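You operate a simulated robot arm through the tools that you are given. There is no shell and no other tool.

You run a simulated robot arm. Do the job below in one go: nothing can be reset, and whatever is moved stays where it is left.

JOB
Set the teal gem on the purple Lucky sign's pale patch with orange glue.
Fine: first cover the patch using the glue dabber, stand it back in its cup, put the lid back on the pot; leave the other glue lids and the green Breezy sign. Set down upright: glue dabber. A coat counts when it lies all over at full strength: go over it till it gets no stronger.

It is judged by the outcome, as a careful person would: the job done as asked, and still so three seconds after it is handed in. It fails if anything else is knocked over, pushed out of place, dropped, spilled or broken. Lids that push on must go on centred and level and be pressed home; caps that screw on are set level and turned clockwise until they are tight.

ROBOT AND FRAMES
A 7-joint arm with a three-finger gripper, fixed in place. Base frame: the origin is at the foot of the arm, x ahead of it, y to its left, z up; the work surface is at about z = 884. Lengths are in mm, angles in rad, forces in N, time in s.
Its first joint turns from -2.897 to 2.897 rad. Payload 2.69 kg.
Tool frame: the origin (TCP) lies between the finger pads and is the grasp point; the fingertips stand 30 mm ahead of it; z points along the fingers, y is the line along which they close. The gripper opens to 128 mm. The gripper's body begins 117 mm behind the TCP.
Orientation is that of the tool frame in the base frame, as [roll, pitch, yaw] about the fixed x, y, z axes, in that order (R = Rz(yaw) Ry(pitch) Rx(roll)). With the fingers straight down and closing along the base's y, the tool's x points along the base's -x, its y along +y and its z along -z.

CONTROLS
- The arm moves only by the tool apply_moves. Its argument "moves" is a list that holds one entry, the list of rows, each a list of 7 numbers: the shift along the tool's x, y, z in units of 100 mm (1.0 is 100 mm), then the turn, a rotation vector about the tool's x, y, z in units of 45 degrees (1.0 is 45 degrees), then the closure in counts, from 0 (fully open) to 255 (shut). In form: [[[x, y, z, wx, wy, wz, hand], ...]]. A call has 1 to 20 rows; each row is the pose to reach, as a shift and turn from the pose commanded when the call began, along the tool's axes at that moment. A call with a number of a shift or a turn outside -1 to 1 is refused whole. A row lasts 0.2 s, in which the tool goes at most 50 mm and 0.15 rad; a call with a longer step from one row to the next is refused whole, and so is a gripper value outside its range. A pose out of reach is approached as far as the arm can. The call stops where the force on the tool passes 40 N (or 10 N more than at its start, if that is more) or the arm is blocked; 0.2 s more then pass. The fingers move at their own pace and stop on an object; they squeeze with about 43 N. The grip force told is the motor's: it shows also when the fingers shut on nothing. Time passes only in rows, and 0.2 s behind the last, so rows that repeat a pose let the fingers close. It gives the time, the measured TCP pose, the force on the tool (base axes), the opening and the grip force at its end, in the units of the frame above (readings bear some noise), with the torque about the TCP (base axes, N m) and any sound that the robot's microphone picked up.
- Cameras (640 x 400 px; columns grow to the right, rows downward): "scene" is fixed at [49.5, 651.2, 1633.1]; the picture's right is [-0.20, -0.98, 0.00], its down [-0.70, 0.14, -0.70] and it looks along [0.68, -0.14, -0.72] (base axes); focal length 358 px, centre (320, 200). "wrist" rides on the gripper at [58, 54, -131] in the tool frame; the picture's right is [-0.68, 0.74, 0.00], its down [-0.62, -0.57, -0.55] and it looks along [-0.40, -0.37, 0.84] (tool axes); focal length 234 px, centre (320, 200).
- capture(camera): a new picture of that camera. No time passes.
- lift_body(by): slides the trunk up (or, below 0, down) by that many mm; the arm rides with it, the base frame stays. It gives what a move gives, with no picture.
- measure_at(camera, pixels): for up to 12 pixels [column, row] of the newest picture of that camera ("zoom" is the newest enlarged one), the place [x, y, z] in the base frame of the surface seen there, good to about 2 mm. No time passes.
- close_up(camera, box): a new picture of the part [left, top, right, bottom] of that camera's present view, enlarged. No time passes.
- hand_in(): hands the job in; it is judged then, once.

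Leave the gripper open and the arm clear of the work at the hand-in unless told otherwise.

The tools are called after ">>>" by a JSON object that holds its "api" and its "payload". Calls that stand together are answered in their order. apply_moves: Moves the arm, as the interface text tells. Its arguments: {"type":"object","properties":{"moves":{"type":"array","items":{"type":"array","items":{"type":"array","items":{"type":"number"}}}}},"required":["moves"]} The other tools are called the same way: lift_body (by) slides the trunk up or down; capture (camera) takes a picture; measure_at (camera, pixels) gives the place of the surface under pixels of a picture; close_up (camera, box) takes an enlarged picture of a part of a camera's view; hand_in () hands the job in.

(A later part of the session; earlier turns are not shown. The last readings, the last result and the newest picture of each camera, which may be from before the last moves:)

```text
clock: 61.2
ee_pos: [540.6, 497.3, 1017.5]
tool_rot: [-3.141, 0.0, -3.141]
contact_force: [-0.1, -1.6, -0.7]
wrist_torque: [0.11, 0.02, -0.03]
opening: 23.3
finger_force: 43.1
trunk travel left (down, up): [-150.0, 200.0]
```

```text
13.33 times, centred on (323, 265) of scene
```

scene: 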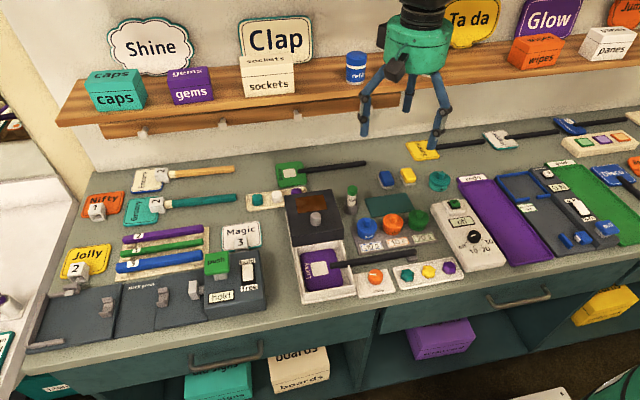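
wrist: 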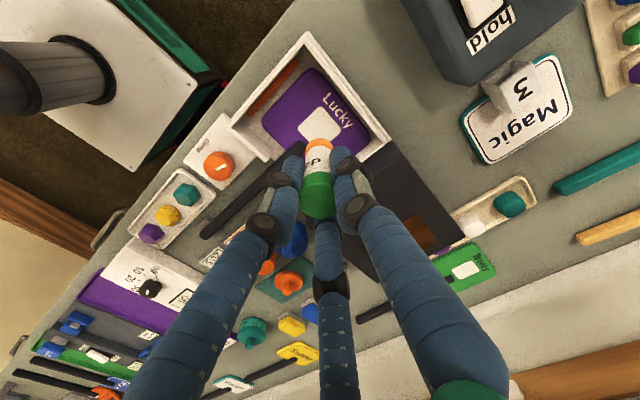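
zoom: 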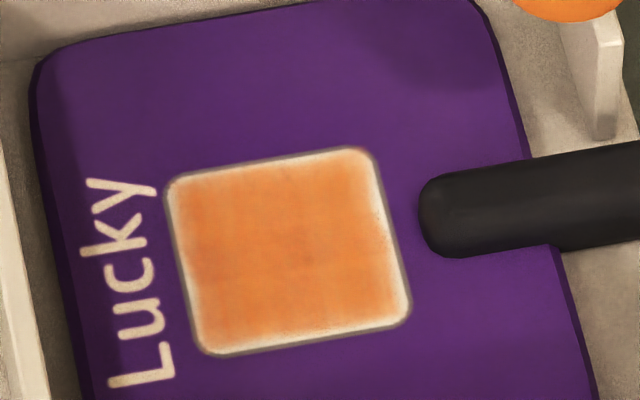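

Centring the pad on the edge made no difference: the thin margin is just the patch's border, and the coat gets no stronger. The pad stays orange too. I now take the dabber back toward its cup, going round the hood.

>>> {"api": "apply_moves", "payload": {"moves": [[[0, -0.36, -0.14, 0, 0, 0, 255], [0, -0.72, -0.3, 0, 0, 0, 255], [-0.45, -0.72, -0.3, 0, 0, 0, 255], [-0.9, -0.72, -0.3, 0, 0, 0, 255]]]}}

>>> {"api": "apply_moves", "payload": {"moves": [[[-0.4, 0, 0, 0, 0, 0, 255], [-0.8, 0, 0, 0, 0, 0, 255], [-0.8, 0, 0, 0, 0, 0, 255]]]}}

>>> {"api": "apply_moves", "payload": {"moves": [[[0, 0, 0, 0, 0, 0, 255]]]}}

>>> {"api": "close_up", "payload": {"camera": "wrist", "box": [250, 90, 390, 250]}}

>>> {"api": "close_up", "payload": {"camera": "scene", "box": [325, 150, 385, 220]}}

```text
clock: 62.2
ee_pos: [630.1, 427.5, 1044.2]
tool_rot: [-3.139, -0.001, 3.14]
contact_force: [-0.5, -0.7, -0.7]
wrist_torque: [-0.05, -0.05, -0.01]
opening: 23.3
finger_force: 43.4
trunk travel left (down, up): [-150.0, 200.0]
```

```text
clock: 63.0
ee_pos: [712.6, 426.4, 1045.6]
tool_rot: [-3.14, -0.001, 3.14]
contact_force: [0.5, -0.5, -0.8]
wrist_torque: [0.05, 0.09, 0.0]
opening: 23.3
finger_force: 43.2
trunk travel left (down, up): [-150.0, 200.0]
```

```text
clock: 63.4
ee_pos: [710.5, 426.3, 1047.0]
tool_rot: [-3.141, 0.0, 3.141]
contact_force: [0.2, -0.6, -0.4]
wrist_torque: [-0.02, -0.03, -0.02]
opening: 23.3
finger_force: 43.1
trunk travel left (down, up): [-150.0, 200.0]
```

```text
2.50 times, centred on (320, 170) of wrist
```

zoom: 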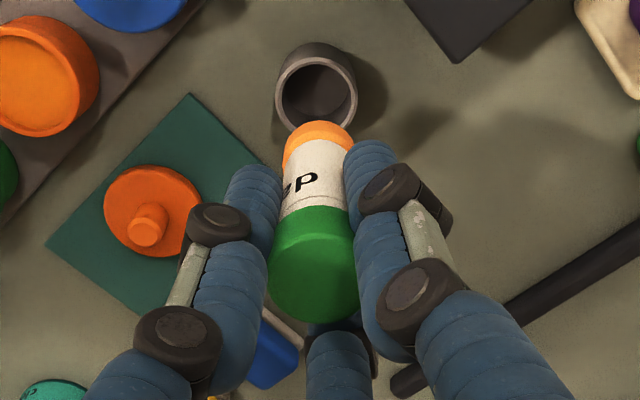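

```text
5.71 times, centred on (355, 185) of scene
```

zoom: 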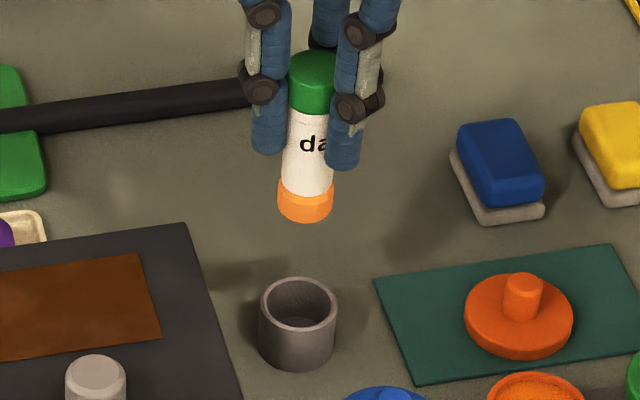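

I measure the empty cup's rim and the pad to line them up.

>>> {"api": "measure_at", "payload": {"camera": "zoom", "pixels": [[262, 302], [334, 300], [301, 280], [296, 321], [272, 288], [325, 316], [274, 315], [325, 286], [305, 195], [305, 210], [282, 195], [330, 198]]}}

>>> {"api": "close_up", "payload": {"camera": "wrist", "box": [300, 90, 360, 160]}}

>>> {"api": "measure_at", "payload": {"camera": "zoom", "pixels": [[135, 140], [365, 160], [250, 40], [180, 65], [330, 75], [165, 235], [345, 250], [250, 250]]}}

```text
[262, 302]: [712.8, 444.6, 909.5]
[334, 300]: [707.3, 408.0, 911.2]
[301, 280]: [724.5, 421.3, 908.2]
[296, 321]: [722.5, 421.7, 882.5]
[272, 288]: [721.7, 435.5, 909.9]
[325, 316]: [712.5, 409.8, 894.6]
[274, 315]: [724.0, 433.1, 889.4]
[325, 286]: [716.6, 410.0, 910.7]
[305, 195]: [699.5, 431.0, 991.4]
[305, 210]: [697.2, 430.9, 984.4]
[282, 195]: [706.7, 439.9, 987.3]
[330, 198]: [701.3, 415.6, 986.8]
```

```text
5.71 times, centred on (330, 125) of wrist
```

zoom: 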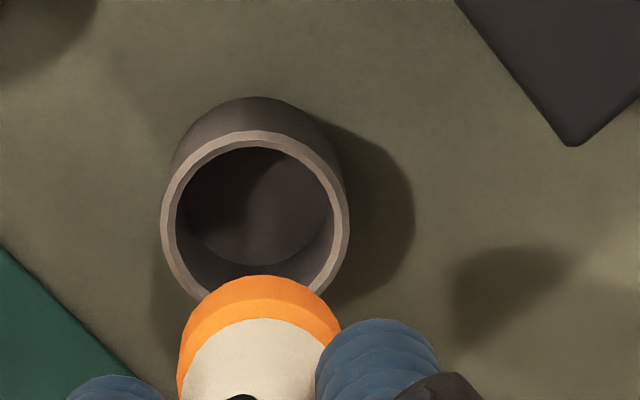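

```text
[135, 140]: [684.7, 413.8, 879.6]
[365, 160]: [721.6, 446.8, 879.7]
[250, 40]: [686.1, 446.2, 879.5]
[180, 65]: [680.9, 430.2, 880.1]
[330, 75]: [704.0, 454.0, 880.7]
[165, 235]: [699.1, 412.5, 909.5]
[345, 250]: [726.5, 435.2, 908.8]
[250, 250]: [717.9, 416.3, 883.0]
```

The pad is about 1 mm off the cup axis (cup centre ≈ (708.5, 426.5)). I correct and lower into the cup, watching the force.

>>> {"api": "apply_moves", "payload": {"moves": [[[0.012, -0.004, 0.3, 0, 0, 0, 255], [0.012, -0.004, 0.55, 0, 0, 0, 255], [0.012, -0.004, 0.63, 0, 0, 0, 255], [0.012, -0.004, 0.67, 0, 0, 0, 255]]]}}

>>> {"api": "close_up", "payload": {"camera": "scene", "box": [325, 150, 385, 220]}}

>>> {"api": "close_up", "payload": {"camera": "wrist", "box": [270, 100, 370, 200]}}

```text
clock: 64.4
ee_pos: [709.3, 424.2, 979.0]
tool_rot: [-3.141, 0.0, -3.141]
contact_force: [0.3, 0.5, 0.5]
wrist_torque: [0.01, 0.02, 0.03]
opening: 23.4
finger_force: 42.8
trunk travel left (down, up): [-150.0, 200.0]
```

```text
5.71 times, centred on (355, 185) of scene
```

zoom: 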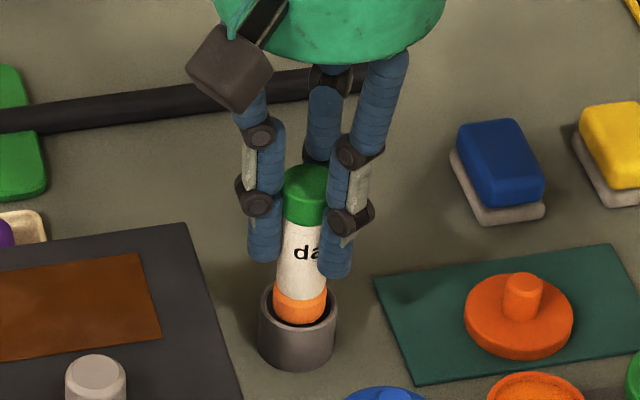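

```text
4.00 times, centred on (320, 150) of wrist
```

zoom: 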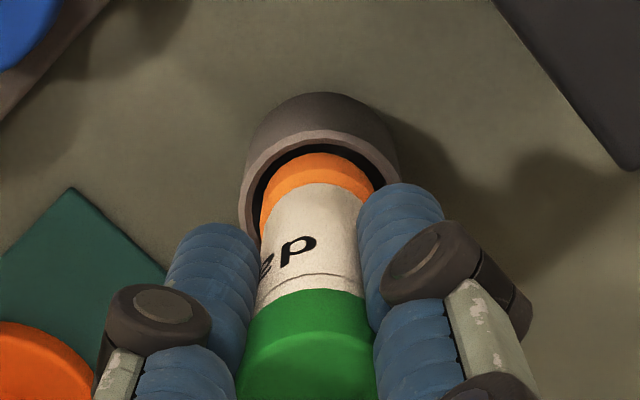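

The pad is entering the cup cleanly, no force. I continue down.

>>> {"api": "apply_moves", "payload": {"moves": [[[0, 0, 0.08, 0, 0, 0, 255], [0, 0, 0.15, 0, 0, 0, 255], [0, 0, 0.2, 0, 0, 0, 255]]]}}

>>> {"api": "apply_moves", "payload": {"moves": [[[0, 0, 0.015, 0, 0, 0, 255], [0, 0, 0.025, 0, 0, 0, 255]]]}}

```text
clock: 65.2
ee_pos: [709.0, 425.9, 959.2]
tool_rot: [-3.141, 0.001, 3.141]
contact_force: [-0.2, 0.0, -1.1]
wrist_torque: [-0.01, -0.01, 0.01]
opening: 23.2
finger_force: 42.6
trunk travel left (down, up): [-150.0, 200.0]
```

```text
clock: 65.8
ee_pos: [708.2, 425.8, 957.9]
tool_rot: [3.141, 0.001, 3.141]
contact_force: [-0.3, -0.7, -0.7]
wrist_torque: [0.01, -0.01, 0.0]
opening: 23.4
finger_force: 42.9
trunk travel left (down, up): [-150.0, 200.0]
```

>>> {"api": "apply_moves", "payload": {"moves": [[[0, 0, 0.015, 0, 0, 0, 255], [0, 0, 0.015, 0, 0, 0, 255]]]}}

>>> {"api": "apply_moves", "payload": {"moves": [[[0, 0, 0.01, 0, 0, 0, 255], [0, 0, 0.01, 0, 0, 0, 255]]]}}

>>> {"api": "apply_moves", "payload": {"moves": [[[0, 0, 0.01, 0, 0, 0, 255], [0, 0, 0.01, 0, 0, 0, 255]]]}}

```text
clock: 66.4
ee_pos: [708.4, 425.4, 955.2]
tool_rot: [3.141, 0.0, 3.14]
contact_force: [0.6, 0.2, -1.0]
wrist_torque: [0.0, -0.01, 0.0]
opening: 23.7
finger_force: 43.2
trunk travel left (down, up): [-150.0, 200.0]
```

```text
clock: 67.0
ee_pos: [708.5, 426.3, 955.3]
tool_rot: [-3.141, -0.001, -3.14]
contact_force: [-0.2, 0.7, -0.1]
wrist_torque: [0.03, -0.01, 0.0]
opening: 23.2
finger_force: 42.7
trunk travel left (down, up): [-150.0, 200.0]
```

```text
clock: 67.6
ee_pos: [708.9, 426.6, 953.7]
tool_rot: [3.141, -0.002, -3.141]
contact_force: [-0.3, 0.7, -1.0]
wrist_torque: [0.0, -0.02, -0.06]
opening: 23.5
finger_force: 43.2
trunk travel left (down, up): [-150.0, 200.0]
```

>>> {"api": "apply_moves", "payload": {"moves": [[[0, 0, 0.01, 0, 0, 0, 255], [0, 0, 0.01, 0, 0, 0, 255]]]}}

>>> {"api": "apply_moves", "payload": {"moves": [[[0, 0, 0.01, 0, 0, 0, 255], [0, 0, 0.01, 0, 0, 0, 255]]]}}

>>> {"api": "close_up", "payload": {"camera": "scene", "box": [325, 150, 385, 220]}}

```text
clock: 68.2
ee_pos: [709.1, 425.6, 953.8]
tool_rot: [3.141, 0.001, -3.141]
contact_force: [0.6, -2.1, 6.7]
wrist_torque: [-0.08, 0.05, 0.02]
opening: 23.4
finger_force: 43.5
trunk travel left (down, up): [-150.0, 200.0]
```

```text
clock: 68.8
ee_pos: [707.9, 426.9, 953.5]
tool_rot: [3.141, 0.001, -3.141]
contact_force: [0.7, -1.6, 14.0]
wrist_torque: [-0.05, -0.03, 0.02]
opening: 23.3
finger_force: 43.3
trunk travel left (down, up): [-150.0, 200.0]
```

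```text
5.71 times, centred on (355, 185) of scene
```

zoom: 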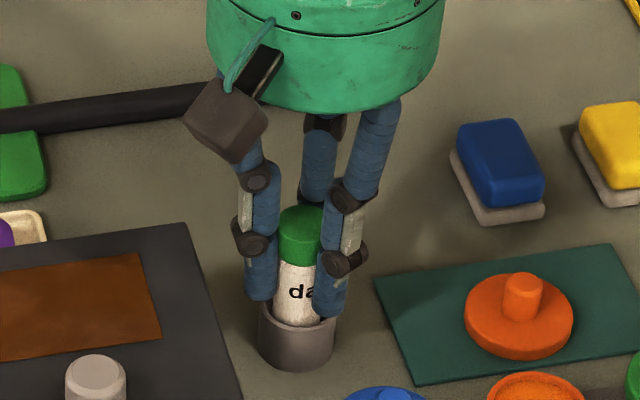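

Bottomed in the cup. I ease off 1.5 mm, open, and rise straight up.

>>> {"api": "apply_moves", "payload": {"moves": [[[0, 0, -0.015, 0, 0, 0, 255], [0, 0, -0.015, 0, 0, 0, 165], [0, 0, -0.015, 0, 0, 0, 165], [0, 0, -0.015, 0, 0, 0, 165]]]}}

>>> {"api": "apply_moves", "payload": {"moves": [[[0, 0, -0.2, 0, 0, 0, 165], [0, 0, -0.55, 0, 0, 0, 165], [0, 0, -0.7, 0, 0, 0, 165]]]}}

>>> {"api": "close_up", "payload": {"camera": "scene", "box": [325, 150, 445, 240]}}

```text
clock: 69.8
ee_pos: [708.6, 426.5, 953.8]
tool_rot: [-3.141, 0.0, 3.141]
contact_force: [-0.2, -0.5, 0.7]
wrist_torque: [-0.04, -0.04, -0.01]
opening: 45.0
finger_force: 0.1
trunk travel left (down, up): [-150.0, 200.0]
```

```text
clock: 70.6
ee_pos: [707.9, 425.9, 1022.8]
tool_rot: [3.141, -0.001, -3.141]
contact_force: [0.0, 0.1, 0.5]
wrist_torque: [0.02, -0.07, -0.02]
opening: 45.0
finger_force: 0.1
trunk travel left (down, up): [-150.0, 200.0]
```

```text
4.44 times, centred on (385, 195) of scene
```

zoom: 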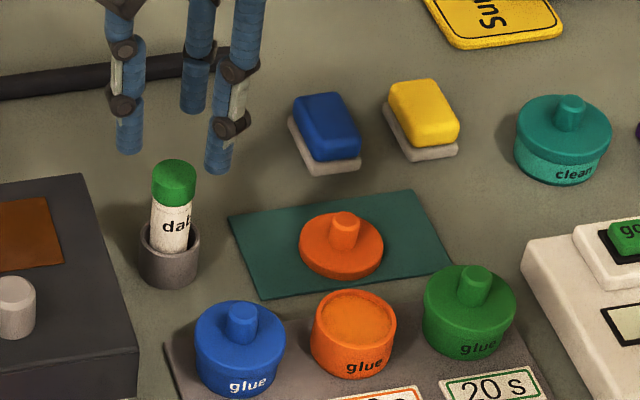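

The dabber stands upright in its cup. Now the lid: I measure its knob on the mat and re-measure the pot rim.

>>> {"api": "close_up", "payload": {"camera": "scene", "box": [375, 190, 420, 235]}}

>>> {"api": "capture", "payload": {"camera": "wrist"}}

```text
8.89 times, centred on (398, 212) of scene
```

zoom: 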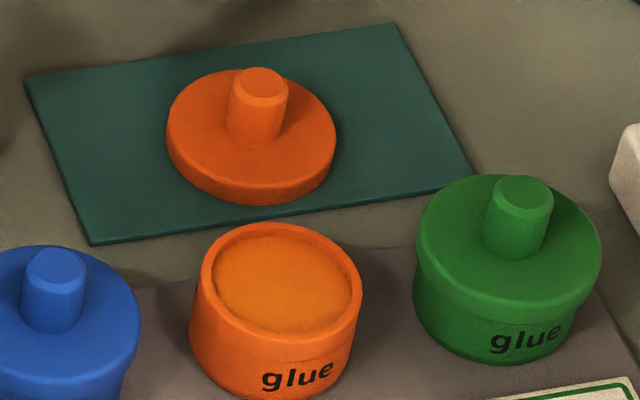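

```text
taken
```

wrist: 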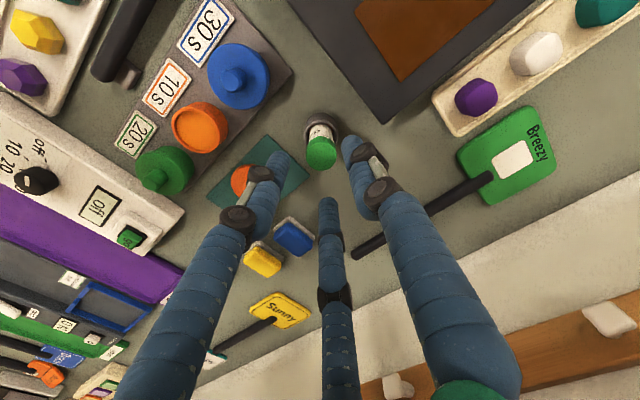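

>>> {"api": "measure_at", "payload": {"camera": "zoom", "pixels": [[262, 84], [242, 82], [282, 88], [263, 72], [260, 98], [248, 75], [276, 94], [246, 94], [277, 76], [280, 280]]}}

>>> {"api": "measure_at", "payload": {"camera": "zoom", "pixels": [[202, 280], [354, 290], [287, 228], [275, 327], [222, 240], [335, 245], [330, 315], [220, 310]]}}

```text
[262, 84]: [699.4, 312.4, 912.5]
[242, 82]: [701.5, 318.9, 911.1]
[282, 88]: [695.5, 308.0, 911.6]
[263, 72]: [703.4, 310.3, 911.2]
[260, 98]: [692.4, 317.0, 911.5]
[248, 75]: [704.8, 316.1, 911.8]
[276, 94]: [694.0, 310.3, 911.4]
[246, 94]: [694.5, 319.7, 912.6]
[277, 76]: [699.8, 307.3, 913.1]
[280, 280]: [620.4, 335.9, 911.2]
```

```text
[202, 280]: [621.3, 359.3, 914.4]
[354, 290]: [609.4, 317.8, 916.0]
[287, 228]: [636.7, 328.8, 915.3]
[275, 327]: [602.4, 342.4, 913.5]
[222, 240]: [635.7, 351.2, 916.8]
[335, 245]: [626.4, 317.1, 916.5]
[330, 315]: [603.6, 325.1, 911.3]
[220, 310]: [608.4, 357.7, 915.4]
```

The lid is where I left it. I move back over it.

>>> {"api": "apply_moves", "payload": {"moves": [[[0.02, -0.45, 0, 0, 0, 0, 165], [0.05, -0.9, 0, 0, 0, 0, 165], [0.078, -1.0, 0, 0, 0, 0, 165]]]}}

>>> {"api": "apply_moves", "payload": {"moves": [[[0, -0.141, 0.3, 0, 0, 0, 165], [0, -0.141, 0.6, 0, 0, 0, 165], [0, -0.141, 0.6, 0, 0, 0, 165]]]}}

>>> {"api": "apply_moves", "payload": {"moves": [[[0, 0, 0, 0, 0, 0, 165]]]}}

>>> {"api": "close_up", "payload": {"camera": "scene", "box": [365, 160, 435, 230]}}

>>> {"api": "close_up", "payload": {"camera": "wrist", "box": [260, 90, 390, 230]}}

```text
clock: 71.4
ee_pos: [701.7, 325.4, 1023.7]
tool_rot: [-3.141, 0.001, 3.14]
contact_force: [0.0, -1.0, 0.7]
wrist_torque: [0.07, 0.03, 0.0]
opening: 45.2
finger_force: 0.1
trunk travel left (down, up): [-150.0, 200.0]
```

```text
clock: 72.2
ee_pos: [702.3, 312.2, 962.5]
tool_rot: [3.142, 0.0, -3.141]
contact_force: [-0.2, 0.0, -0.2]
wrist_torque: [-0.02, 0.02, -0.03]
opening: 44.9
finger_force: 0.1
trunk travel left (down, up): [-150.0, 200.0]
```

```text
clock: 72.6
ee_pos: [701.6, 311.5, 963.2]
tool_rot: [-3.141, 0.0, 3.14]
contact_force: [-0.5, -0.5, -0.7]
wrist_torque: [0.02, -0.04, 0.0]
opening: 45.1
finger_force: 0.1
trunk travel left (down, up): [-150.0, 200.0]
```

```text
5.71 times, centred on (400, 195) of scene
```

zoom: 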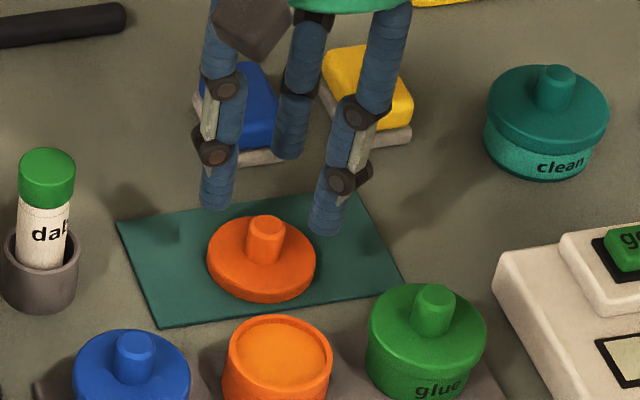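

```text
2.86 times, centred on (325, 160) of wrist
```

zoom: 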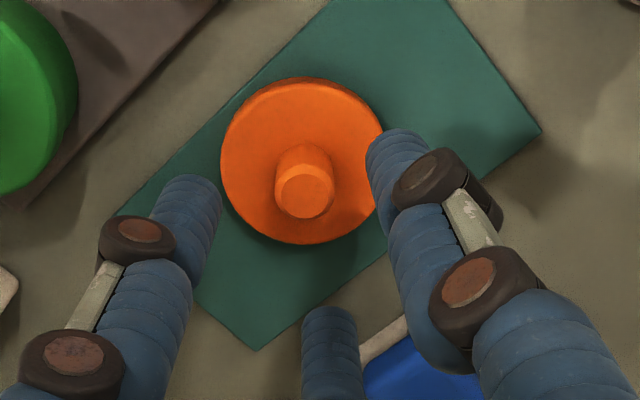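

Aligned. I descend to the same grasp height (TCP ≈925) and grip the knob, then lift.

>>> {"api": "apply_moves", "payload": {"moves": [[[0, 0, 0.2, 0, 0, 0, 165], [0, 0, 0.375, 0, 0, 0, 165], [0, 0, 0.375, 0, 0, 0, 165]]]}}

>>> {"api": "apply_moves", "payload": {"moves": [[[0, 0, 0, 0, 0, 0, 255], [0, 0, 0, 0, 0, 0, 255], [0, 0, 0, 0, 0, 0, 255], [0, 0, 0, 0, 0, 0, 255]]]}}

>>> {"api": "apply_moves", "payload": {"moves": [[[0, 0, -0.1, 0, 0, 0, 255], [0, 0, -0.4, 0, 0, 0, 255], [0, 0, -0.7, 0, 0, 0, 255], [0, 0, -0.7, 0, 0, 0, 255]]]}}

>>> {"api": "close_up", "payload": {"camera": "scene", "box": [365, 150, 435, 230]}}

```text
clock: 73.4
ee_pos: [703.4, 312.6, 924.7]
tool_rot: [-3.142, 0.002, -3.141]
contact_force: [-0.1, 1.0, 0.3]
wrist_torque: [-0.02, 0.02, 0.0]
opening: 45.3
finger_force: 0.0
trunk travel left (down, up): [-150.0, 200.0]
```

```text
clock: 74.4
ee_pos: [701.3, 312.1, 925.1]
tool_rot: [3.141, 0.0, 3.141]
contact_force: [-0.8, 0.8, -0.9]
wrist_torque: [0.0, 0.01, 0.02]
opening: 15.1
finger_force: 41.2
trunk travel left (down, up): [-150.0, 200.0]
```

```text
clock: 75.4
ee_pos: [700.1, 312.9, 995.3]
tool_rot: [-3.14, 0.0, 3.141]
contact_force: [0.0, -0.1, -0.1]
wrist_torque: [-0.01, -0.03, 0.01]
opening: 15.2
finger_force: 42.1
trunk travel left (down, up): [-150.0, 200.0]
```

```text
5.00 times, centred on (400, 190) of scene
```

zoom: 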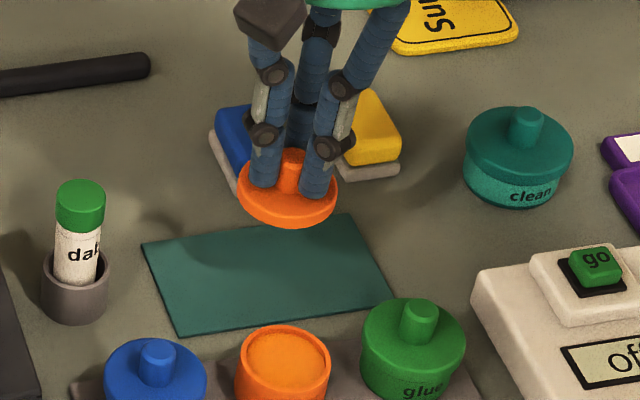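

The lid is held level. I carry it back over the pot.

>>> {"api": "apply_moves", "payload": {"moves": [[[0.28, 0.08, 0, 0, 0, 0, 255], [0.56, 0.17, 0, 0, 0, 0, 255], [0.83, 0.25, 0, 0, 0, 0, 255], [0.83, 0.25, 0.2, 0, 0, 0, 255], [0.83, 0.25, 0.3, 0, 0, 0, 255]]]}}

>>> {"api": "apply_moves", "payload": {"moves": [[[0, 0, 0, 0, 0, 0, 255]]]}}

>>> {"api": "close_up", "payload": {"camera": "scene", "box": [365, 180, 425, 240]}}

>>> {"api": "close_up", "payload": {"camera": "wrist", "box": [260, 90, 390, 230]}}

```text
clock: 76.6
ee_pos: [616.2, 337.3, 964.9]
tool_rot: [3.141, -0.001, 3.141]
contact_force: [-0.2, -0.4, -0.4]
wrist_torque: [0.0, -0.01, 0.01]
opening: 15.4
finger_force: 41.4
trunk travel left (down, up): [-150.0, 200.0]
```

```text
clock: 77.0
ee_pos: [617.1, 336.9, 964.7]
tool_rot: [-3.141, 0.001, -3.141]
contact_force: [-0.1, 0.8, -0.9]
wrist_torque: [-0.02, 0.02, -0.02]
opening: 15.5
finger_force: 41.3
trunk travel left (down, up): [-150.0, 200.0]
```

```text
6.67 times, centred on (395, 210) of scene
```

zoom: 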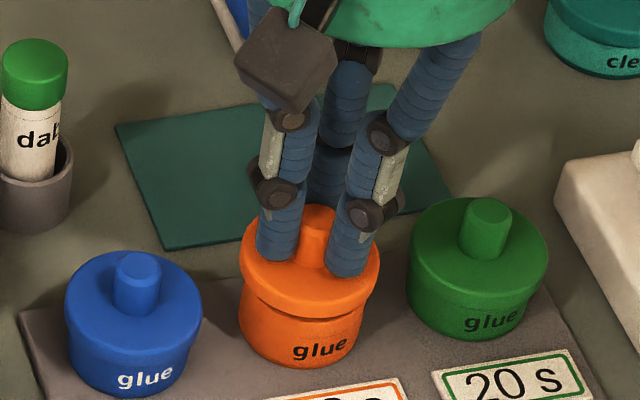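

```text
2.86 times, centred on (325, 160) of wrist
```

zoom: 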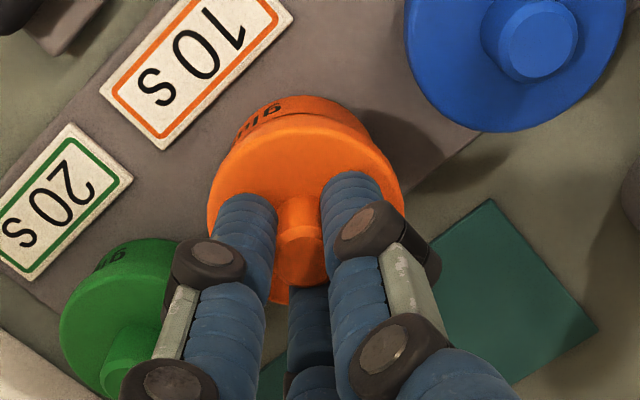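

The lid is centred over the pot. I lower it until it touches, then press.

>>> {"api": "apply_moves", "payload": {"moves": [[[0, 0, 0.05, 0, 0, 0, 255], [0, 0, 0.09, 0, 0, 0, 255], [0, 0, 0.11, 0, 0, 0, 255]]]}}

>>> {"api": "apply_moves", "payload": {"moves": [[[0, 0, 0.01, 0, 0, 0, 255], [0, 0, 0.02, 0, 0, 0, 255]]]}}

>>> {"api": "apply_moves", "payload": {"moves": [[[0, 0, 0.01, 0, 0, 0, 255], [0, 0, 0.015, 0, 0, 0, 255]]]}}

>>> {"api": "close_up", "payload": {"camera": "scene", "box": [365, 180, 425, 240]}}

```text
clock: 77.8
ee_pos: [617.2, 337.3, 957.6]
tool_rot: [3.14, 0.004, -3.14]
contact_force: [-9.3, -1.1, 34.1]
wrist_torque: [-0.64, 0.58, -0.04]
opening: 15.2
finger_force: 41.0
trunk travel left (down, up): [-150.0, 200.0]
```

```text
clock: 78.4
ee_pos: [617.5, 337.7, 957.2]
tool_rot: [3.139, 0.003, 3.141]
contact_force: [-9.2, -3.2, 17.3]
wrist_torque: [-0.36, 0.54, 0.0]
opening: 15.1
finger_force: 41.6
trunk travel left (down, up): [-150.0, 200.0]
stopped in row 2: the force on the tool passed its limit at 46 N (the readings are from after the stop); the commanded pose is now the measured one
```

```text
clock: 79.0
ee_pos: [617.4, 337.8, 954.8]
tool_rot: [3.138, 0.006, 3.14]
contact_force: [-15.3, -1.8, 34.6]
wrist_torque: [-0.62, 0.82, 0.01]
opening: 15.2
finger_force: 41.1
trunk travel left (down, up): [-150.0, 200.0]
```

```text
6.67 times, centred on (395, 210) of scene
```

zoom: 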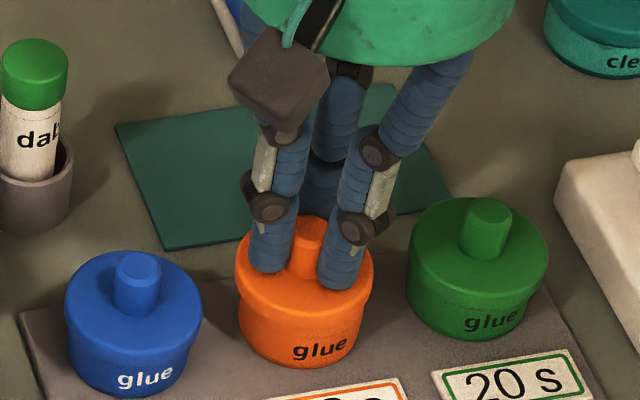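

The lid met the rim early with side force (−15 N in x) and torque, so it's 1–2 mm off toward +x/+y. I lift off to unload and look at the alignment.

>>> {"api": "apply_moves", "payload": {"moves": [[[0, 0, -0.04, 0, 0, 0, 255], [0, 0, -0.08, 0, 0, 0, 255], [0, 0, -0.12, 0, 0, 0, 255], [0, 0, -0.12, 0, 0, 0, 255]]]}}

>>> {"api": "apply_moves", "payload": {"moves": [[[0, 0, 0, 0, 0, 0, 255]]]}}

>>> {"api": "close_up", "payload": {"camera": "scene", "box": [375, 195, 415, 235]}}

>>> {"api": "close_up", "payload": {"camera": "wrist", "box": [280, 110, 360, 190]}}

```text
clock: 80.0
ee_pos: [618.1, 338.1, 965.6]
tool_rot: [3.14, 0.003, -3.14]
contact_force: [0.3, 0.9, -0.1]
wrist_torque: [0.03, 0.04, 0.01]
opening: 15.3
finger_force: 40.8
trunk travel left (down, up): [-150.0, 200.0]
```

```text
clock: 80.4
ee_pos: [620.0, 338.6, 965.0]
tool_rot: [3.139, 0.004, -3.141]
contact_force: [-0.9, -0.4, 0.9]
wrist_torque: [0.01, -0.02, -0.01]
opening: 15.0
finger_force: 41.4
trunk travel left (down, up): [-150.0, 200.0]
```

```text
10.00 times, centred on (395, 215) of scene
```

zoom: 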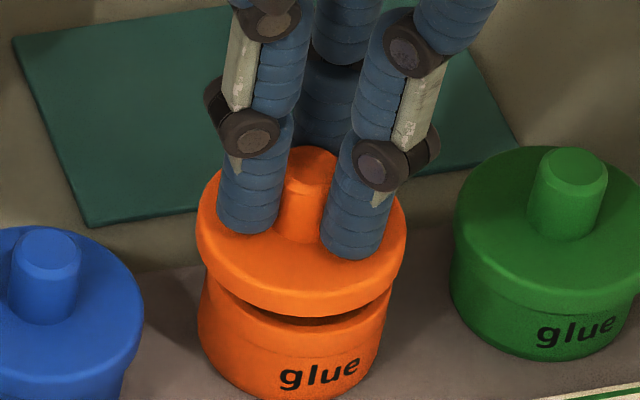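

```text
5.00 times, centred on (320, 150) of wrist
```

zoom: 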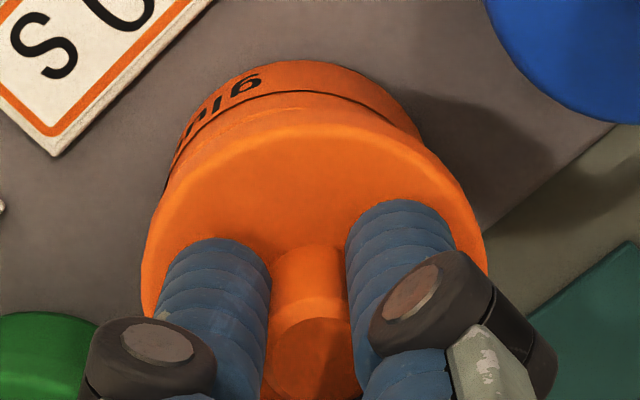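

The lid is ~2 mm too far toward +x/+y. I shift by (−3, −2.4) mm and lower until just touching.

>>> {"api": "apply_moves", "payload": {"moves": [[[0.03, -0.024, 0, 0, 0, 0, 255], [0.03, -0.024, 0, 0, 0, 0, 255]]]}}

>>> {"api": "apply_moves", "payload": {"moves": [[[0, 0, 0.04, 0, 0, 0, 255], [0, 0, 0.06, 0, 0, 0, 255]]]}}

>>> {"api": "apply_moves", "payload": {"moves": [[[0, 0, 0.01, 0, 0, 0, 255], [0, 0, 0.01, 0, 0, 0, 255]]]}}

>>> {"api": "apply_moves", "payload": {"moves": [[[0, 0, 0.01, 0, 0, 0, 255], [0, 0, 0.01, 0, 0, 0, 255]]]}}

```text
clock: 81.0
ee_pos: [616.5, 335.9, 966.0]
tool_rot: [3.14, 0.005, 3.141]
contact_force: [-0.3, -0.6, -0.6]
wrist_torque: [0.0, -0.03, 0.03]
opening: 15.1
finger_force: 41.6
trunk travel left (down, up): [-150.0, 200.0]
```

```text
clock: 81.6
ee_pos: [615.0, 335.7, 957.7]
tool_rot: [3.141, 0.003, -3.14]
contact_force: [0.5, 0.2, 0.3]
wrist_torque: [0.02, 0.03, 0.06]
opening: 15.2
finger_force: 40.7
trunk travel left (down, up): [-150.0, 200.0]
```

```text
clock: 82.2
ee_pos: [616.0, 335.8, 958.8]
tool_rot: [3.141, 0.005, 3.141]
contact_force: [-1.1, 0.0, -0.5]
wrist_torque: [-0.01, 0.0, 0.0]
opening: 15.3
finger_force: 41.5
trunk travel left (down, up): [-150.0, 200.0]
```

```text
clock: 82.8
ee_pos: [616.8, 337.3, 958.9]
tool_rot: [3.139, 0.005, -3.14]
contact_force: [-0.1, -0.3, 0.7]
wrist_torque: [0.01, -0.01, -0.03]
opening: 15.3
finger_force: 41.1
trunk travel left (down, up): [-150.0, 200.0]
```

No contact yet at z≈958. I continue in 1 mm steps.

>>> {"api": "apply_moves", "payload": {"moves": [[[0, 0, 0.01, 0, 0, 0, 255], [0, 0, 0.01, 0, 0, 0, 255]]]}}

>>> {"api": "apply_moves", "payload": {"moves": [[[0, 0, 0.01, 0, 0, 0, 255], [0, 0, 0.01, 0, 0, 0, 255]]]}}

>>> {"api": "close_up", "payload": {"camera": "scene", "box": [375, 195, 415, 235]}}

```text
clock: 83.4
ee_pos: [616.2, 336.9, 957.3]
tool_rot: [3.137, 0.005, -3.14]
contact_force: [-1.3, -0.2, 7.0]
wrist_torque: [0.14, -0.04, 0.0]
opening: 15.4
finger_force: 41.1
trunk travel left (down, up): [-150.0, 200.0]
```

```text
clock: 84.0
ee_pos: [616.7, 336.0, 956.2]
tool_rot: [3.138, 0.006, -3.14]
contact_force: [-2.0, -1.0, 18.3]
wrist_torque: [0.15, -0.33, -0.02]
opening: 15.2
finger_force: 40.3
trunk travel left (down, up): [-150.0, 200.0]
```

```text
10.00 times, centred on (395, 215) of scene
```

zoom: 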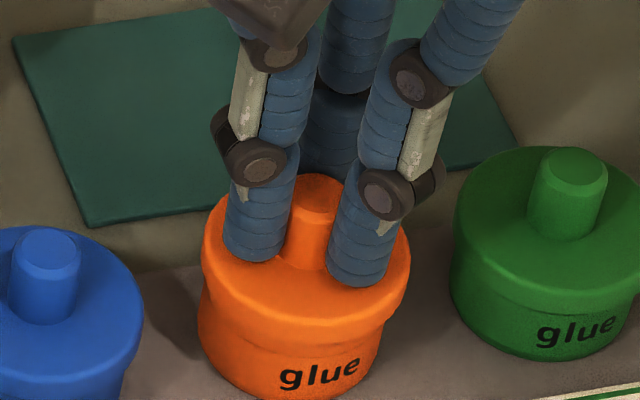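

Contact now comes on the opposite side (+x), so the true centre is between. I lift 3 mm, shift (+0.7, +0.3) mm, and try again.

>>> {"api": "apply_moves", "payload": {"moves": [[[0, 0, -0.03, 0, 0, 0, 255], [-0.007, 0.003, -0.03, 0, 0, 0, 255], [-0.007, 0.003, -0.01, 0, 0, 0, 255], [-0.007, 0.003, -0.01, 0, 0, 0, 255]]]}}

>>> {"api": "apply_moves", "payload": {"moves": [[[0, 0, 0.01, 0, 0, 0, 255], [0, 0, 0.01, 0, 0, 0, 255], [0, 0, 0.01, 0, 0, 0, 255]]]}}

>>> {"api": "apply_moves", "payload": {"moves": [[[0, 0, 0.01, 0, 0, 0, 255], [0, 0, 0.01, 0, 0, 0, 255], [0, 0, 0.01, 0, 0, 0, 255]]]}}

```text
clock: 85.0
ee_pos: [617.6, 336.0, 957.4]
tool_rot: [-3.141, 0.003, 3.14]
contact_force: [-3.5, -1.8, 9.5]
wrist_torque: [0.07, -0.05, 0.0]
opening: 15.3
finger_force: 41.2
trunk travel left (down, up): [-150.0, 200.0]
```

```text
clock: 85.8
ee_pos: [616.5, 336.6, 956.8]
tool_rot: [-3.142, 0.004, -3.141]
contact_force: [1.2, 0.1, -0.6]
wrist_torque: [0.03, -0.05, 0.0]
opening: 15.3
finger_force: 41.2
trunk travel left (down, up): [-150.0, 200.0]
```

```text
clock: 86.6
ee_pos: [616.4, 335.4, 954.2]
tool_rot: [3.139, 0.004, 3.139]
contact_force: [-0.3, 0.2, 0.6]
wrist_torque: [0.01, 0.0, 0.0]
opening: 15.3
finger_force: 41.5
trunk travel left (down, up): [-150.0, 200.0]
```

The lid slipped into place with no force at z≈954. I keep lowering to press it home, listening for the snap.

>>> {"api": "apply_moves", "payload": {"moves": [[[0, 0, 0.01, 0, 0, 0, 255], [0, 0, 0.02, 0, 0, 0, 255], [0, 0, 0.02, 0, 0, 0, 255]]]}}

>>> {"api": "apply_moves", "payload": {"moves": [[[0, 0, 0.01, 0, 0, 0, 255], [0, 0, 0.01, 0, 0, 0, 255], [0, 0, 0.01, 0, 0, 0, 255]]]}}

>>> {"api": "close_up", "payload": {"camera": "scene", "box": [375, 195, 415, 235]}}

```text
clock: 87.4
ee_pos: [617.6, 336.3, 953.0]
tool_rot: [3.138, 0.004, 3.142]
contact_force: [-0.1, 0.4, -0.1]
wrist_torque: [0.04, 0.01, -0.01]
opening: 15.3
finger_force: 40.7
trunk travel left (down, up): [-150.0, 200.0]
```

```text
clock: 88.2
ee_pos: [617.0, 334.9, 951.9]
tool_rot: [3.141, 0.002, -3.141]
contact_force: [0.5, -0.2, 0.4]
wrist_torque: [0.01, 0.02, 0.01]
opening: 15.2
finger_force: 41.5
trunk travel left (down, up): [-150.0, 200.0]
```

```text
10.00 times, centred on (395, 215) of scene
```

zoom: 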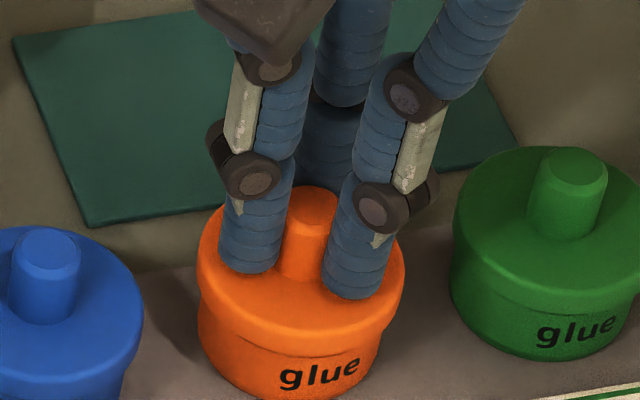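

>>> {"api": "apply_moves", "payload": {"moves": [[[0, 0, 0.01, 0, 0, 0, 255], [0, 0, 0.01, 0, 0, 0, 255], [0, 0, 0.01, 0, 0, 0, 255]]]}}

>>> {"api": "apply_moves", "payload": {"moves": [[[0, 0, 0.01, 0, 0, 0, 255], [0, 0, 0.01, 0, 0, 0, 255], [0, 0, 0.01, 0, 0, 0, 255]]]}}

```text
clock: 89.0
ee_pos: [616.4, 335.9, 951.5]
tool_rot: [3.14, 0.004, -3.14]
contact_force: [0.4, -2.4, 4.5]
wrist_torque: [-0.03, 0.01, 0.0]
opening: 15.0
finger_force: 41.4
trunk travel left (down, up): [-150.0, 200.0]
```

```text
clock: 89.8
ee_pos: [616.2, 335.7, 951.4]
tool_rot: [3.138, 0.005, 3.141]
contact_force: [1.0, -6.0, 16.1]
wrist_torque: [-0.1, 0.01, -0.01]
opening: 15.0
finger_force: 41.5
trunk travel left (down, up): [-150.0, 200.0]
```

It is seated at the original height, evenly. I press more firmly to push it home.

>>> {"api": "apply_moves", "payload": {"moves": [[[0, 0, 0.01, 0, 0, 0, 255], [0, 0, 0.015, 0, 0, 0, 255], [0, 0, 0.015, 0, 0, 0, 255]]]}}

>>> {"api": "apply_moves", "payload": {"moves": [[[0, 0, 0.01, 0, 0, 0, 255], [0, 0, 0.015, 0, 0, 0, 255], [0, 0, 0.02, 0, 0, 0, 255]]]}}

```text
clock: 90.6
ee_pos: [616.0, 336.6, 952.3]
tool_rot: [3.136, 0.007, -3.141]
contact_force: [-0.3, -6.4, 35.2]
wrist_torque: [-0.17, 0.05, 0.02]
opening: 15.1
finger_force: 41.5
trunk travel left (down, up): [-150.0, 200.0]
```

```text
clock: 91.0
ee_pos: [616.9, 336.1, 951.4]
tool_rot: [3.137, 0.005, 3.142]
contact_force: [-12.6, -7.7, 20.2]
wrist_torque: [-0.17, 0.35, 0.04]
opening: 15.0
finger_force: 41.5
trunk travel left (down, up): [-150.0, 200.0]
stopped in row 2: the force on the tool passed its limit at 47 N (the readings are from after the stop); the commanded pose is now the measured one
```

No snap was heard, but it bottomed at the home height with 47 N. I release and inspect the height and level.

>>> {"api": "apply_moves", "payload": {"moves": [[[0, 0, -0.008, 0, 0, 0, 255], [0, 0, -0.008, 0, 0, 0, 165], [0, 0, -0.008, 0, 0, 0, 165], [0, 0, -0.008, 0, 0, 0, 165]]]}}

>>> {"api": "apply_moves", "payload": {"moves": [[[0, 0, -0.3, 0, 0, 0, 165], [0, 0, -0.7, 0, 0, 0, 165]]]}}

>>> {"api": "close_up", "payload": {"camera": "scene", "box": [375, 195, 415, 235]}}

>>> {"api": "measure_at", "payload": {"camera": "zoom", "pixels": [[305, 213], [225, 240], [380, 240], [290, 300], [240, 285], [360, 285], [280, 208], [332, 214], [305, 195], [303, 230], [230, 210], [375, 215]]}}

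>>> {"api": "close_up", "payload": {"camera": "wrist", "box": [280, 90, 360, 180]}}

```text
clock: 92.0
ee_pos: [617.7, 336.4, 949.5]
tool_rot: [3.139, 0.005, 3.14]
contact_force: [-0.1, 0.1, 0.2]
wrist_torque: [-0.01, 0.0, 0.01]
opening: 45.3
finger_force: 0.0
trunk travel left (down, up): [-150.0, 200.0]
heard: snap
```

```text
clock: 92.6
ee_pos: [617.8, 336.3, 1019.5]
tool_rot: [3.138, 0.004, 3.141]
contact_force: [0.6, -0.3, -0.2]
wrist_torque: [-0.03, -0.02, -0.01]
opening: 45.1
finger_force: 0.1
trunk travel left (down, up): [-150.0, 200.0]
```

```text
10.00 times, centred on (395, 215) of scene
```

zoom: 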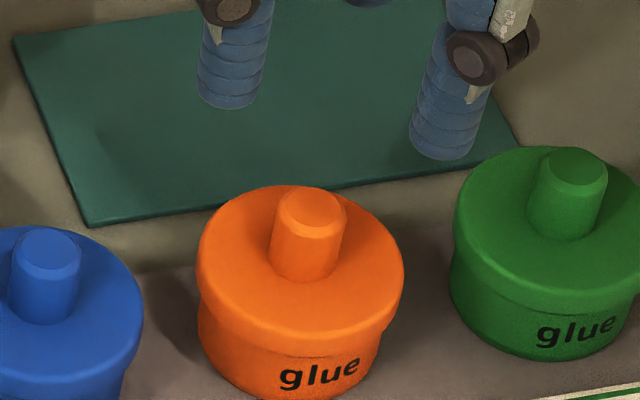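

```text
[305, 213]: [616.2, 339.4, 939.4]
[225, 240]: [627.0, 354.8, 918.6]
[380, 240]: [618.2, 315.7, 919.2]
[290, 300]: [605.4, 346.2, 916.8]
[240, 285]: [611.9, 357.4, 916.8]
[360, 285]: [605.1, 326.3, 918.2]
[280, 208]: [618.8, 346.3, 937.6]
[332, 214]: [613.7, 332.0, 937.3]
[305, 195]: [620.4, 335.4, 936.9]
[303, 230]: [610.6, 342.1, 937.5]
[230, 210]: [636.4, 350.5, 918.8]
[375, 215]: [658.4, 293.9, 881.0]
```

```text
4.44 times, centred on (320, 135) of wrist
```

zoom: 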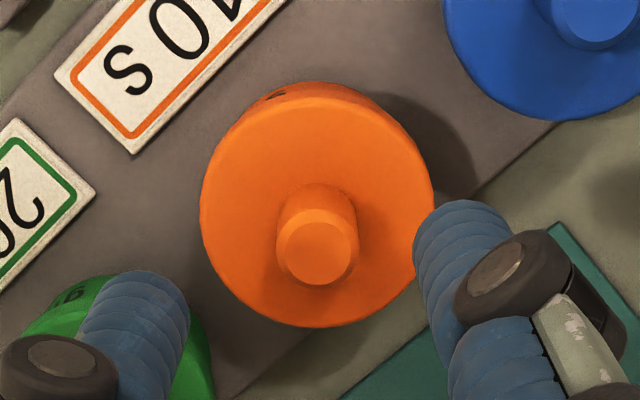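

A "snap" sounded as the lid settled; it's at its original height (918 / 938) and level. Now the teal gem: I zoom into the gem tray and measure.

>>> {"api": "close_up", "payload": {"camera": "scene", "box": [390, 255, 440, 295]}}

>>> {"api": "measure_at", "payload": {"camera": "zoom", "pixels": [[215, 160], [200, 200], [260, 200], [230, 230], [170, 190], [280, 190], [230, 260], [130, 220], [320, 250], [300, 140], [420, 170], [200, 290]]}}

```text
10.00 times, centred on (415, 275) of scene
```

zoom: 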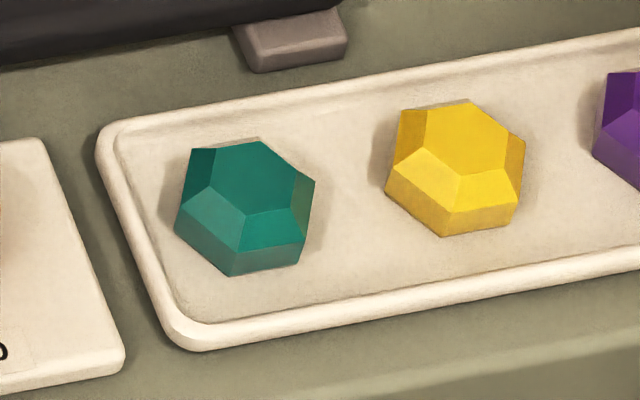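

```text
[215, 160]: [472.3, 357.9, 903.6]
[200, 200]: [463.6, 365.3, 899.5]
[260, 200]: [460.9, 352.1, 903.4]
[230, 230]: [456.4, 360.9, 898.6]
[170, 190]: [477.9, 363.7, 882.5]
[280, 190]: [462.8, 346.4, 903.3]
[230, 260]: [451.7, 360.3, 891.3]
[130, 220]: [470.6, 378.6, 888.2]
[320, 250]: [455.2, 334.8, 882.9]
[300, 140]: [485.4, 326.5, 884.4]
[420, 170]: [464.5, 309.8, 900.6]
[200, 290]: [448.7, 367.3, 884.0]
```

The teal gem is a hexagon ~34 mm across, top z≈903.5. I move above it to see its orientation with the wrist camera.

>>> {"api": "apply_moves", "payload": {"moves": [[[0.3, 0.06, 0, 0, 0, 0, 120], [0.65, 0.13, 0, 0, 0, 0, 120], [1.0, 0.2, 0, 0, 0, 0, 120]]]}}

>>> {"api": "apply_moves", "payload": {"moves": [[[0.35, 0.1, 0.1, 0, 0, 0, 120], [0.65, 0.19, 0.3, 0, 0, 0, 120], [0.65, 0.19, 0.3, 0, 0, 0, 120]]]}}

>>> {"api": "capture", "payload": {"camera": "wrist"}}

>>> {"api": "close_up", "payload": {"camera": "wrist", "box": [260, 90, 380, 200]}}

```text
clock: 93.4
ee_pos: [518.5, 356.3, 1018.6]
tool_rot: [3.139, 0.007, -3.141]
contact_force: [0.2, 0.1, 1.4]
wrist_torque: [0.0, 0.0, -0.02]
opening: 67.9
finger_force: 0.0
trunk travel left (down, up): [-150.0, 200.0]
```

```text
clock: 94.2
ee_pos: [452.5, 376.7, 989.5]
tool_rot: [3.138, 0.008, 3.14]
contact_force: [0.2, 0.4, 0.2]
wrist_torque: [-0.09, -0.02, 0.0]
opening: 67.7
finger_force: 0.0
trunk travel left (down, up): [-150.0, 200.0]
```

```text
taken
```

wrist: 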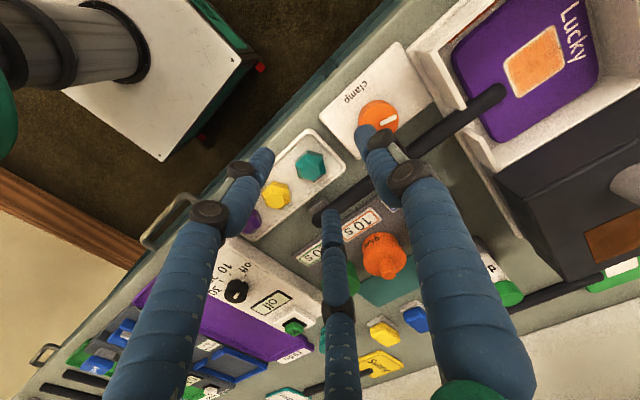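

```text
3.64 times, centred on (320, 145) of wrist
```

zoom: 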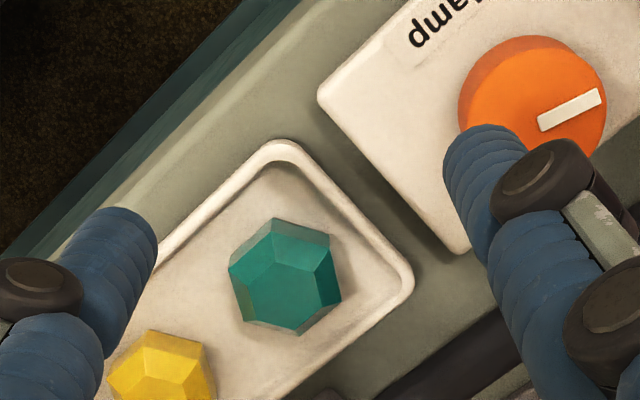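

I measure the gem's hexagon corners and top from this wrist zoom.

>>> {"api": "measure_at", "payload": {"camera": "zoom", "pixels": [[275, 222], [327, 238], [339, 296], [299, 332], [243, 316], [232, 263], [285, 285], [270, 255], [310, 275], [265, 310], [305, 310], [290, 240]]}}

>>> {"api": "close_up", "payload": {"camera": "wrist", "box": [290, 140, 335, 190]}}

```text
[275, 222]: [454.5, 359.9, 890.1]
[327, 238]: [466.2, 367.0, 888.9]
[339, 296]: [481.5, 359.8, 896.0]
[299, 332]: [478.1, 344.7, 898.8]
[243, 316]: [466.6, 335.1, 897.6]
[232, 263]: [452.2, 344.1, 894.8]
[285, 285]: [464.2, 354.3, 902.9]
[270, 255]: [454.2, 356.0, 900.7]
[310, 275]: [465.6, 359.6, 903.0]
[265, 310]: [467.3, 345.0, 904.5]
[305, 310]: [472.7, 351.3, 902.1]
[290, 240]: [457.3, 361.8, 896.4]
```

```text
8.00 times, centred on (312, 165) of wrist
```

zoom: 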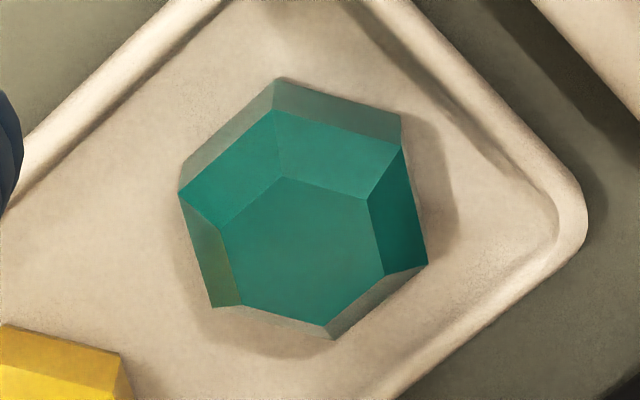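

The gem's corners lie on the ±y line, so I'll turn the hand 30° to grip on flats. I measure the tray rim and floor heights and the gem's girdle corners.

>>> {"api": "measure_at", "payload": {"camera": "zoom", "pixels": [[570, 220], [480, 320], [90, 95], [440, 60], [150, 330], [340, 30], [275, 110], [399, 147], [425, 263], [330, 333], [215, 303], [181, 193]]}}

>>> {"api": "measure_at", "payload": {"camera": "zoom", "pixels": [[300, 250], [283, 180], [366, 200], [383, 272], [323, 322], [242, 303], [222, 228], [340, 95], [410, 205], [385, 300], [200, 255], [225, 145]]}}

```text
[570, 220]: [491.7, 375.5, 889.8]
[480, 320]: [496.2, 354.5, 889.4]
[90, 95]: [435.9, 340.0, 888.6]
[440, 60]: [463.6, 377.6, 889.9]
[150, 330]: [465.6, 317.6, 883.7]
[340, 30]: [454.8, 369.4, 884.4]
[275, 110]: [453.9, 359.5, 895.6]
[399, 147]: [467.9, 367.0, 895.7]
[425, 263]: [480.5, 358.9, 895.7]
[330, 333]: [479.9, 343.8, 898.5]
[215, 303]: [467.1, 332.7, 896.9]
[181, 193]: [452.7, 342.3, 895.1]
```

```text
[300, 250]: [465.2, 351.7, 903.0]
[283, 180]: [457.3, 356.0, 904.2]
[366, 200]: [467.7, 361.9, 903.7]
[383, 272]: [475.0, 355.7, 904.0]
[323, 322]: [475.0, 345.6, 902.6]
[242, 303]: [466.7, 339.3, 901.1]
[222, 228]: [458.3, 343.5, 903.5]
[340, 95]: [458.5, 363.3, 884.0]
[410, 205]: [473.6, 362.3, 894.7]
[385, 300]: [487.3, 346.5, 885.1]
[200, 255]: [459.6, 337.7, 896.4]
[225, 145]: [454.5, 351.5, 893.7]
```

Gem centre (467, 350.7), girdle z up to 895.7, tray rim z 889.7. I turn the hand 30° about its axis, centre over the gem, and set the opening to about 42 mm.

>>> {"api": "apply_moves", "payload": {"moves": [[[-0.04, -0.07, 0, 0.001, 0.002, 0.167, 171], [-0.08, -0.14, 0, 0.002, 0.005, 0.333, 171], [-0.12, -0.2, 0, 0.003, 0.007, 0.5, 171], [-0.145, -0.26, 0, 0.004, 0.009, 0.667, 171], [-0.145, -0.26, 0, 0.004, 0.009, 0.667, 171]]]}}

>>> {"api": "apply_moves", "payload": {"moves": [[[0, 0, 0, 0, 0, 0, 171]]]}}

>>> {"api": "apply_moves", "payload": {"moves": [[[0, 0, 0, 0, 0, 0, 171]]]}}

>>> {"api": "close_up", "payload": {"camera": "wrist", "box": [240, 80, 400, 220]}}

>>> {"api": "close_up", "payload": {"camera": "scene", "box": [360, 200, 460, 300]}}

```text
clock: 95.4
ee_pos: [467.6, 350.5, 989.2]
tool_rot: [3.14, -0.002, 2.616]
contact_force: [-0.4, 0.5, 0.2]
wrist_torque: [0.0, 0.01, 0.03]
opening: 42.3
finger_force: 0.1
trunk travel left (down, up): [-150.0, 200.0]
```

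```text
clock: 95.8
ee_pos: [467.9, 350.5, 989.2]
tool_rot: [3.139, -0.002, 2.616]
contact_force: [0.4, 0.2, -0.6]
wrist_torque: [-0.02, -0.01, 0.0]
opening: 42.2
finger_force: 0.0
trunk travel left (down, up): [-150.0, 200.0]
```

```text
clock: 96.2
ee_pos: [467.7, 350.7, 989.4]
tool_rot: [3.139, -0.002, 2.618]
contact_force: [0.0, -0.1, -1.0]
wrist_torque: [0.01, 0.0, 0.02]
opening: 41.9
finger_force: 0.0
trunk travel left (down, up): [-150.0, 200.0]
```

```text
2.86 times, centred on (320, 150) of wrist
```

zoom: 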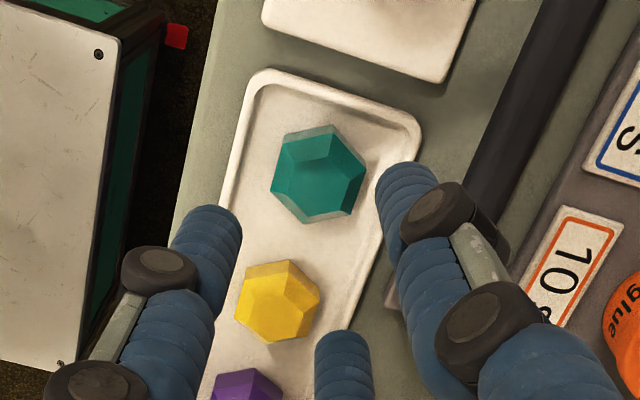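

```text
4.00 times, centred on (410, 250) of scene
```

zoom: 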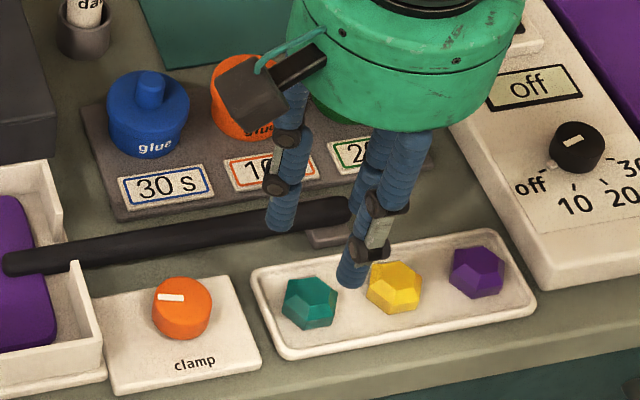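

Centred and aligned on flats. I descend to TCP z≈921.5 (tips just above the tray rim) and close on the gem.

>>> {"api": "apply_moves", "payload": {"moves": [[[0, 0, 0.25, 0, 0, 0, 171], [0, 0, 0.5, 0, 0, 0, 171], [0, 0, 0.6, 0, 0, 0, 171], [0, 0, 0.65, 0, 0, 0, 171], [0, 0, 0.68, 0, 0, 0, 171]]]}}

>>> {"api": "close_up", "payload": {"camera": "scene", "box": [380, 230, 450, 300]}}

>>> {"api": "close_up", "payload": {"camera": "wrist", "box": [240, 80, 400, 240]}}

```text
clock: 97.4
ee_pos: [468.0, 350.8, 921.3]
tool_rot: [3.139, -0.001, 2.619]
contact_force: [-0.1, 0.4, 0.0]
wrist_torque: [-0.04, -0.01, 0.01]
opening: 41.9
finger_force: 0.1
trunk travel left (down, up): [-150.0, 200.0]
```

```text
5.71 times, centred on (415, 265) of scene
```

zoom: 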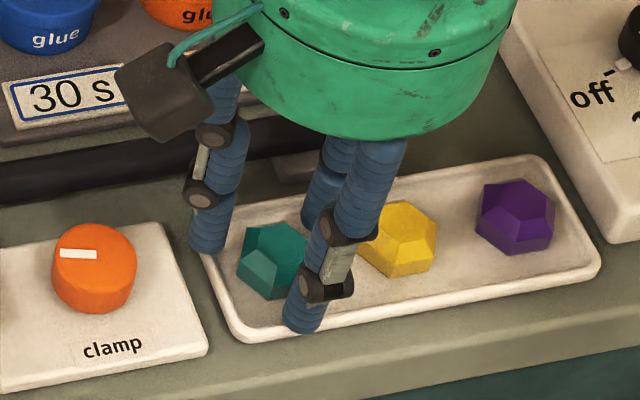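

```text
2.50 times, centred on (320, 160) of wrist
```

zoom: 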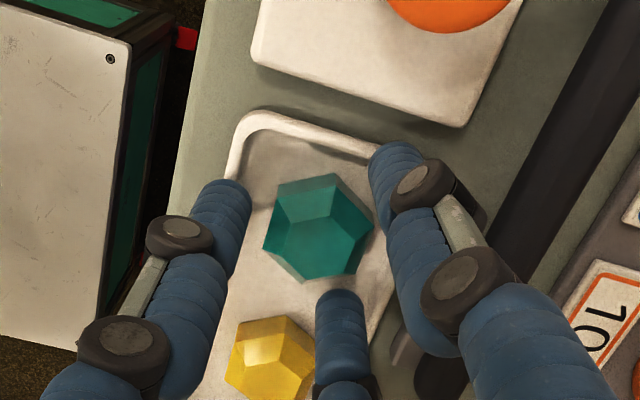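

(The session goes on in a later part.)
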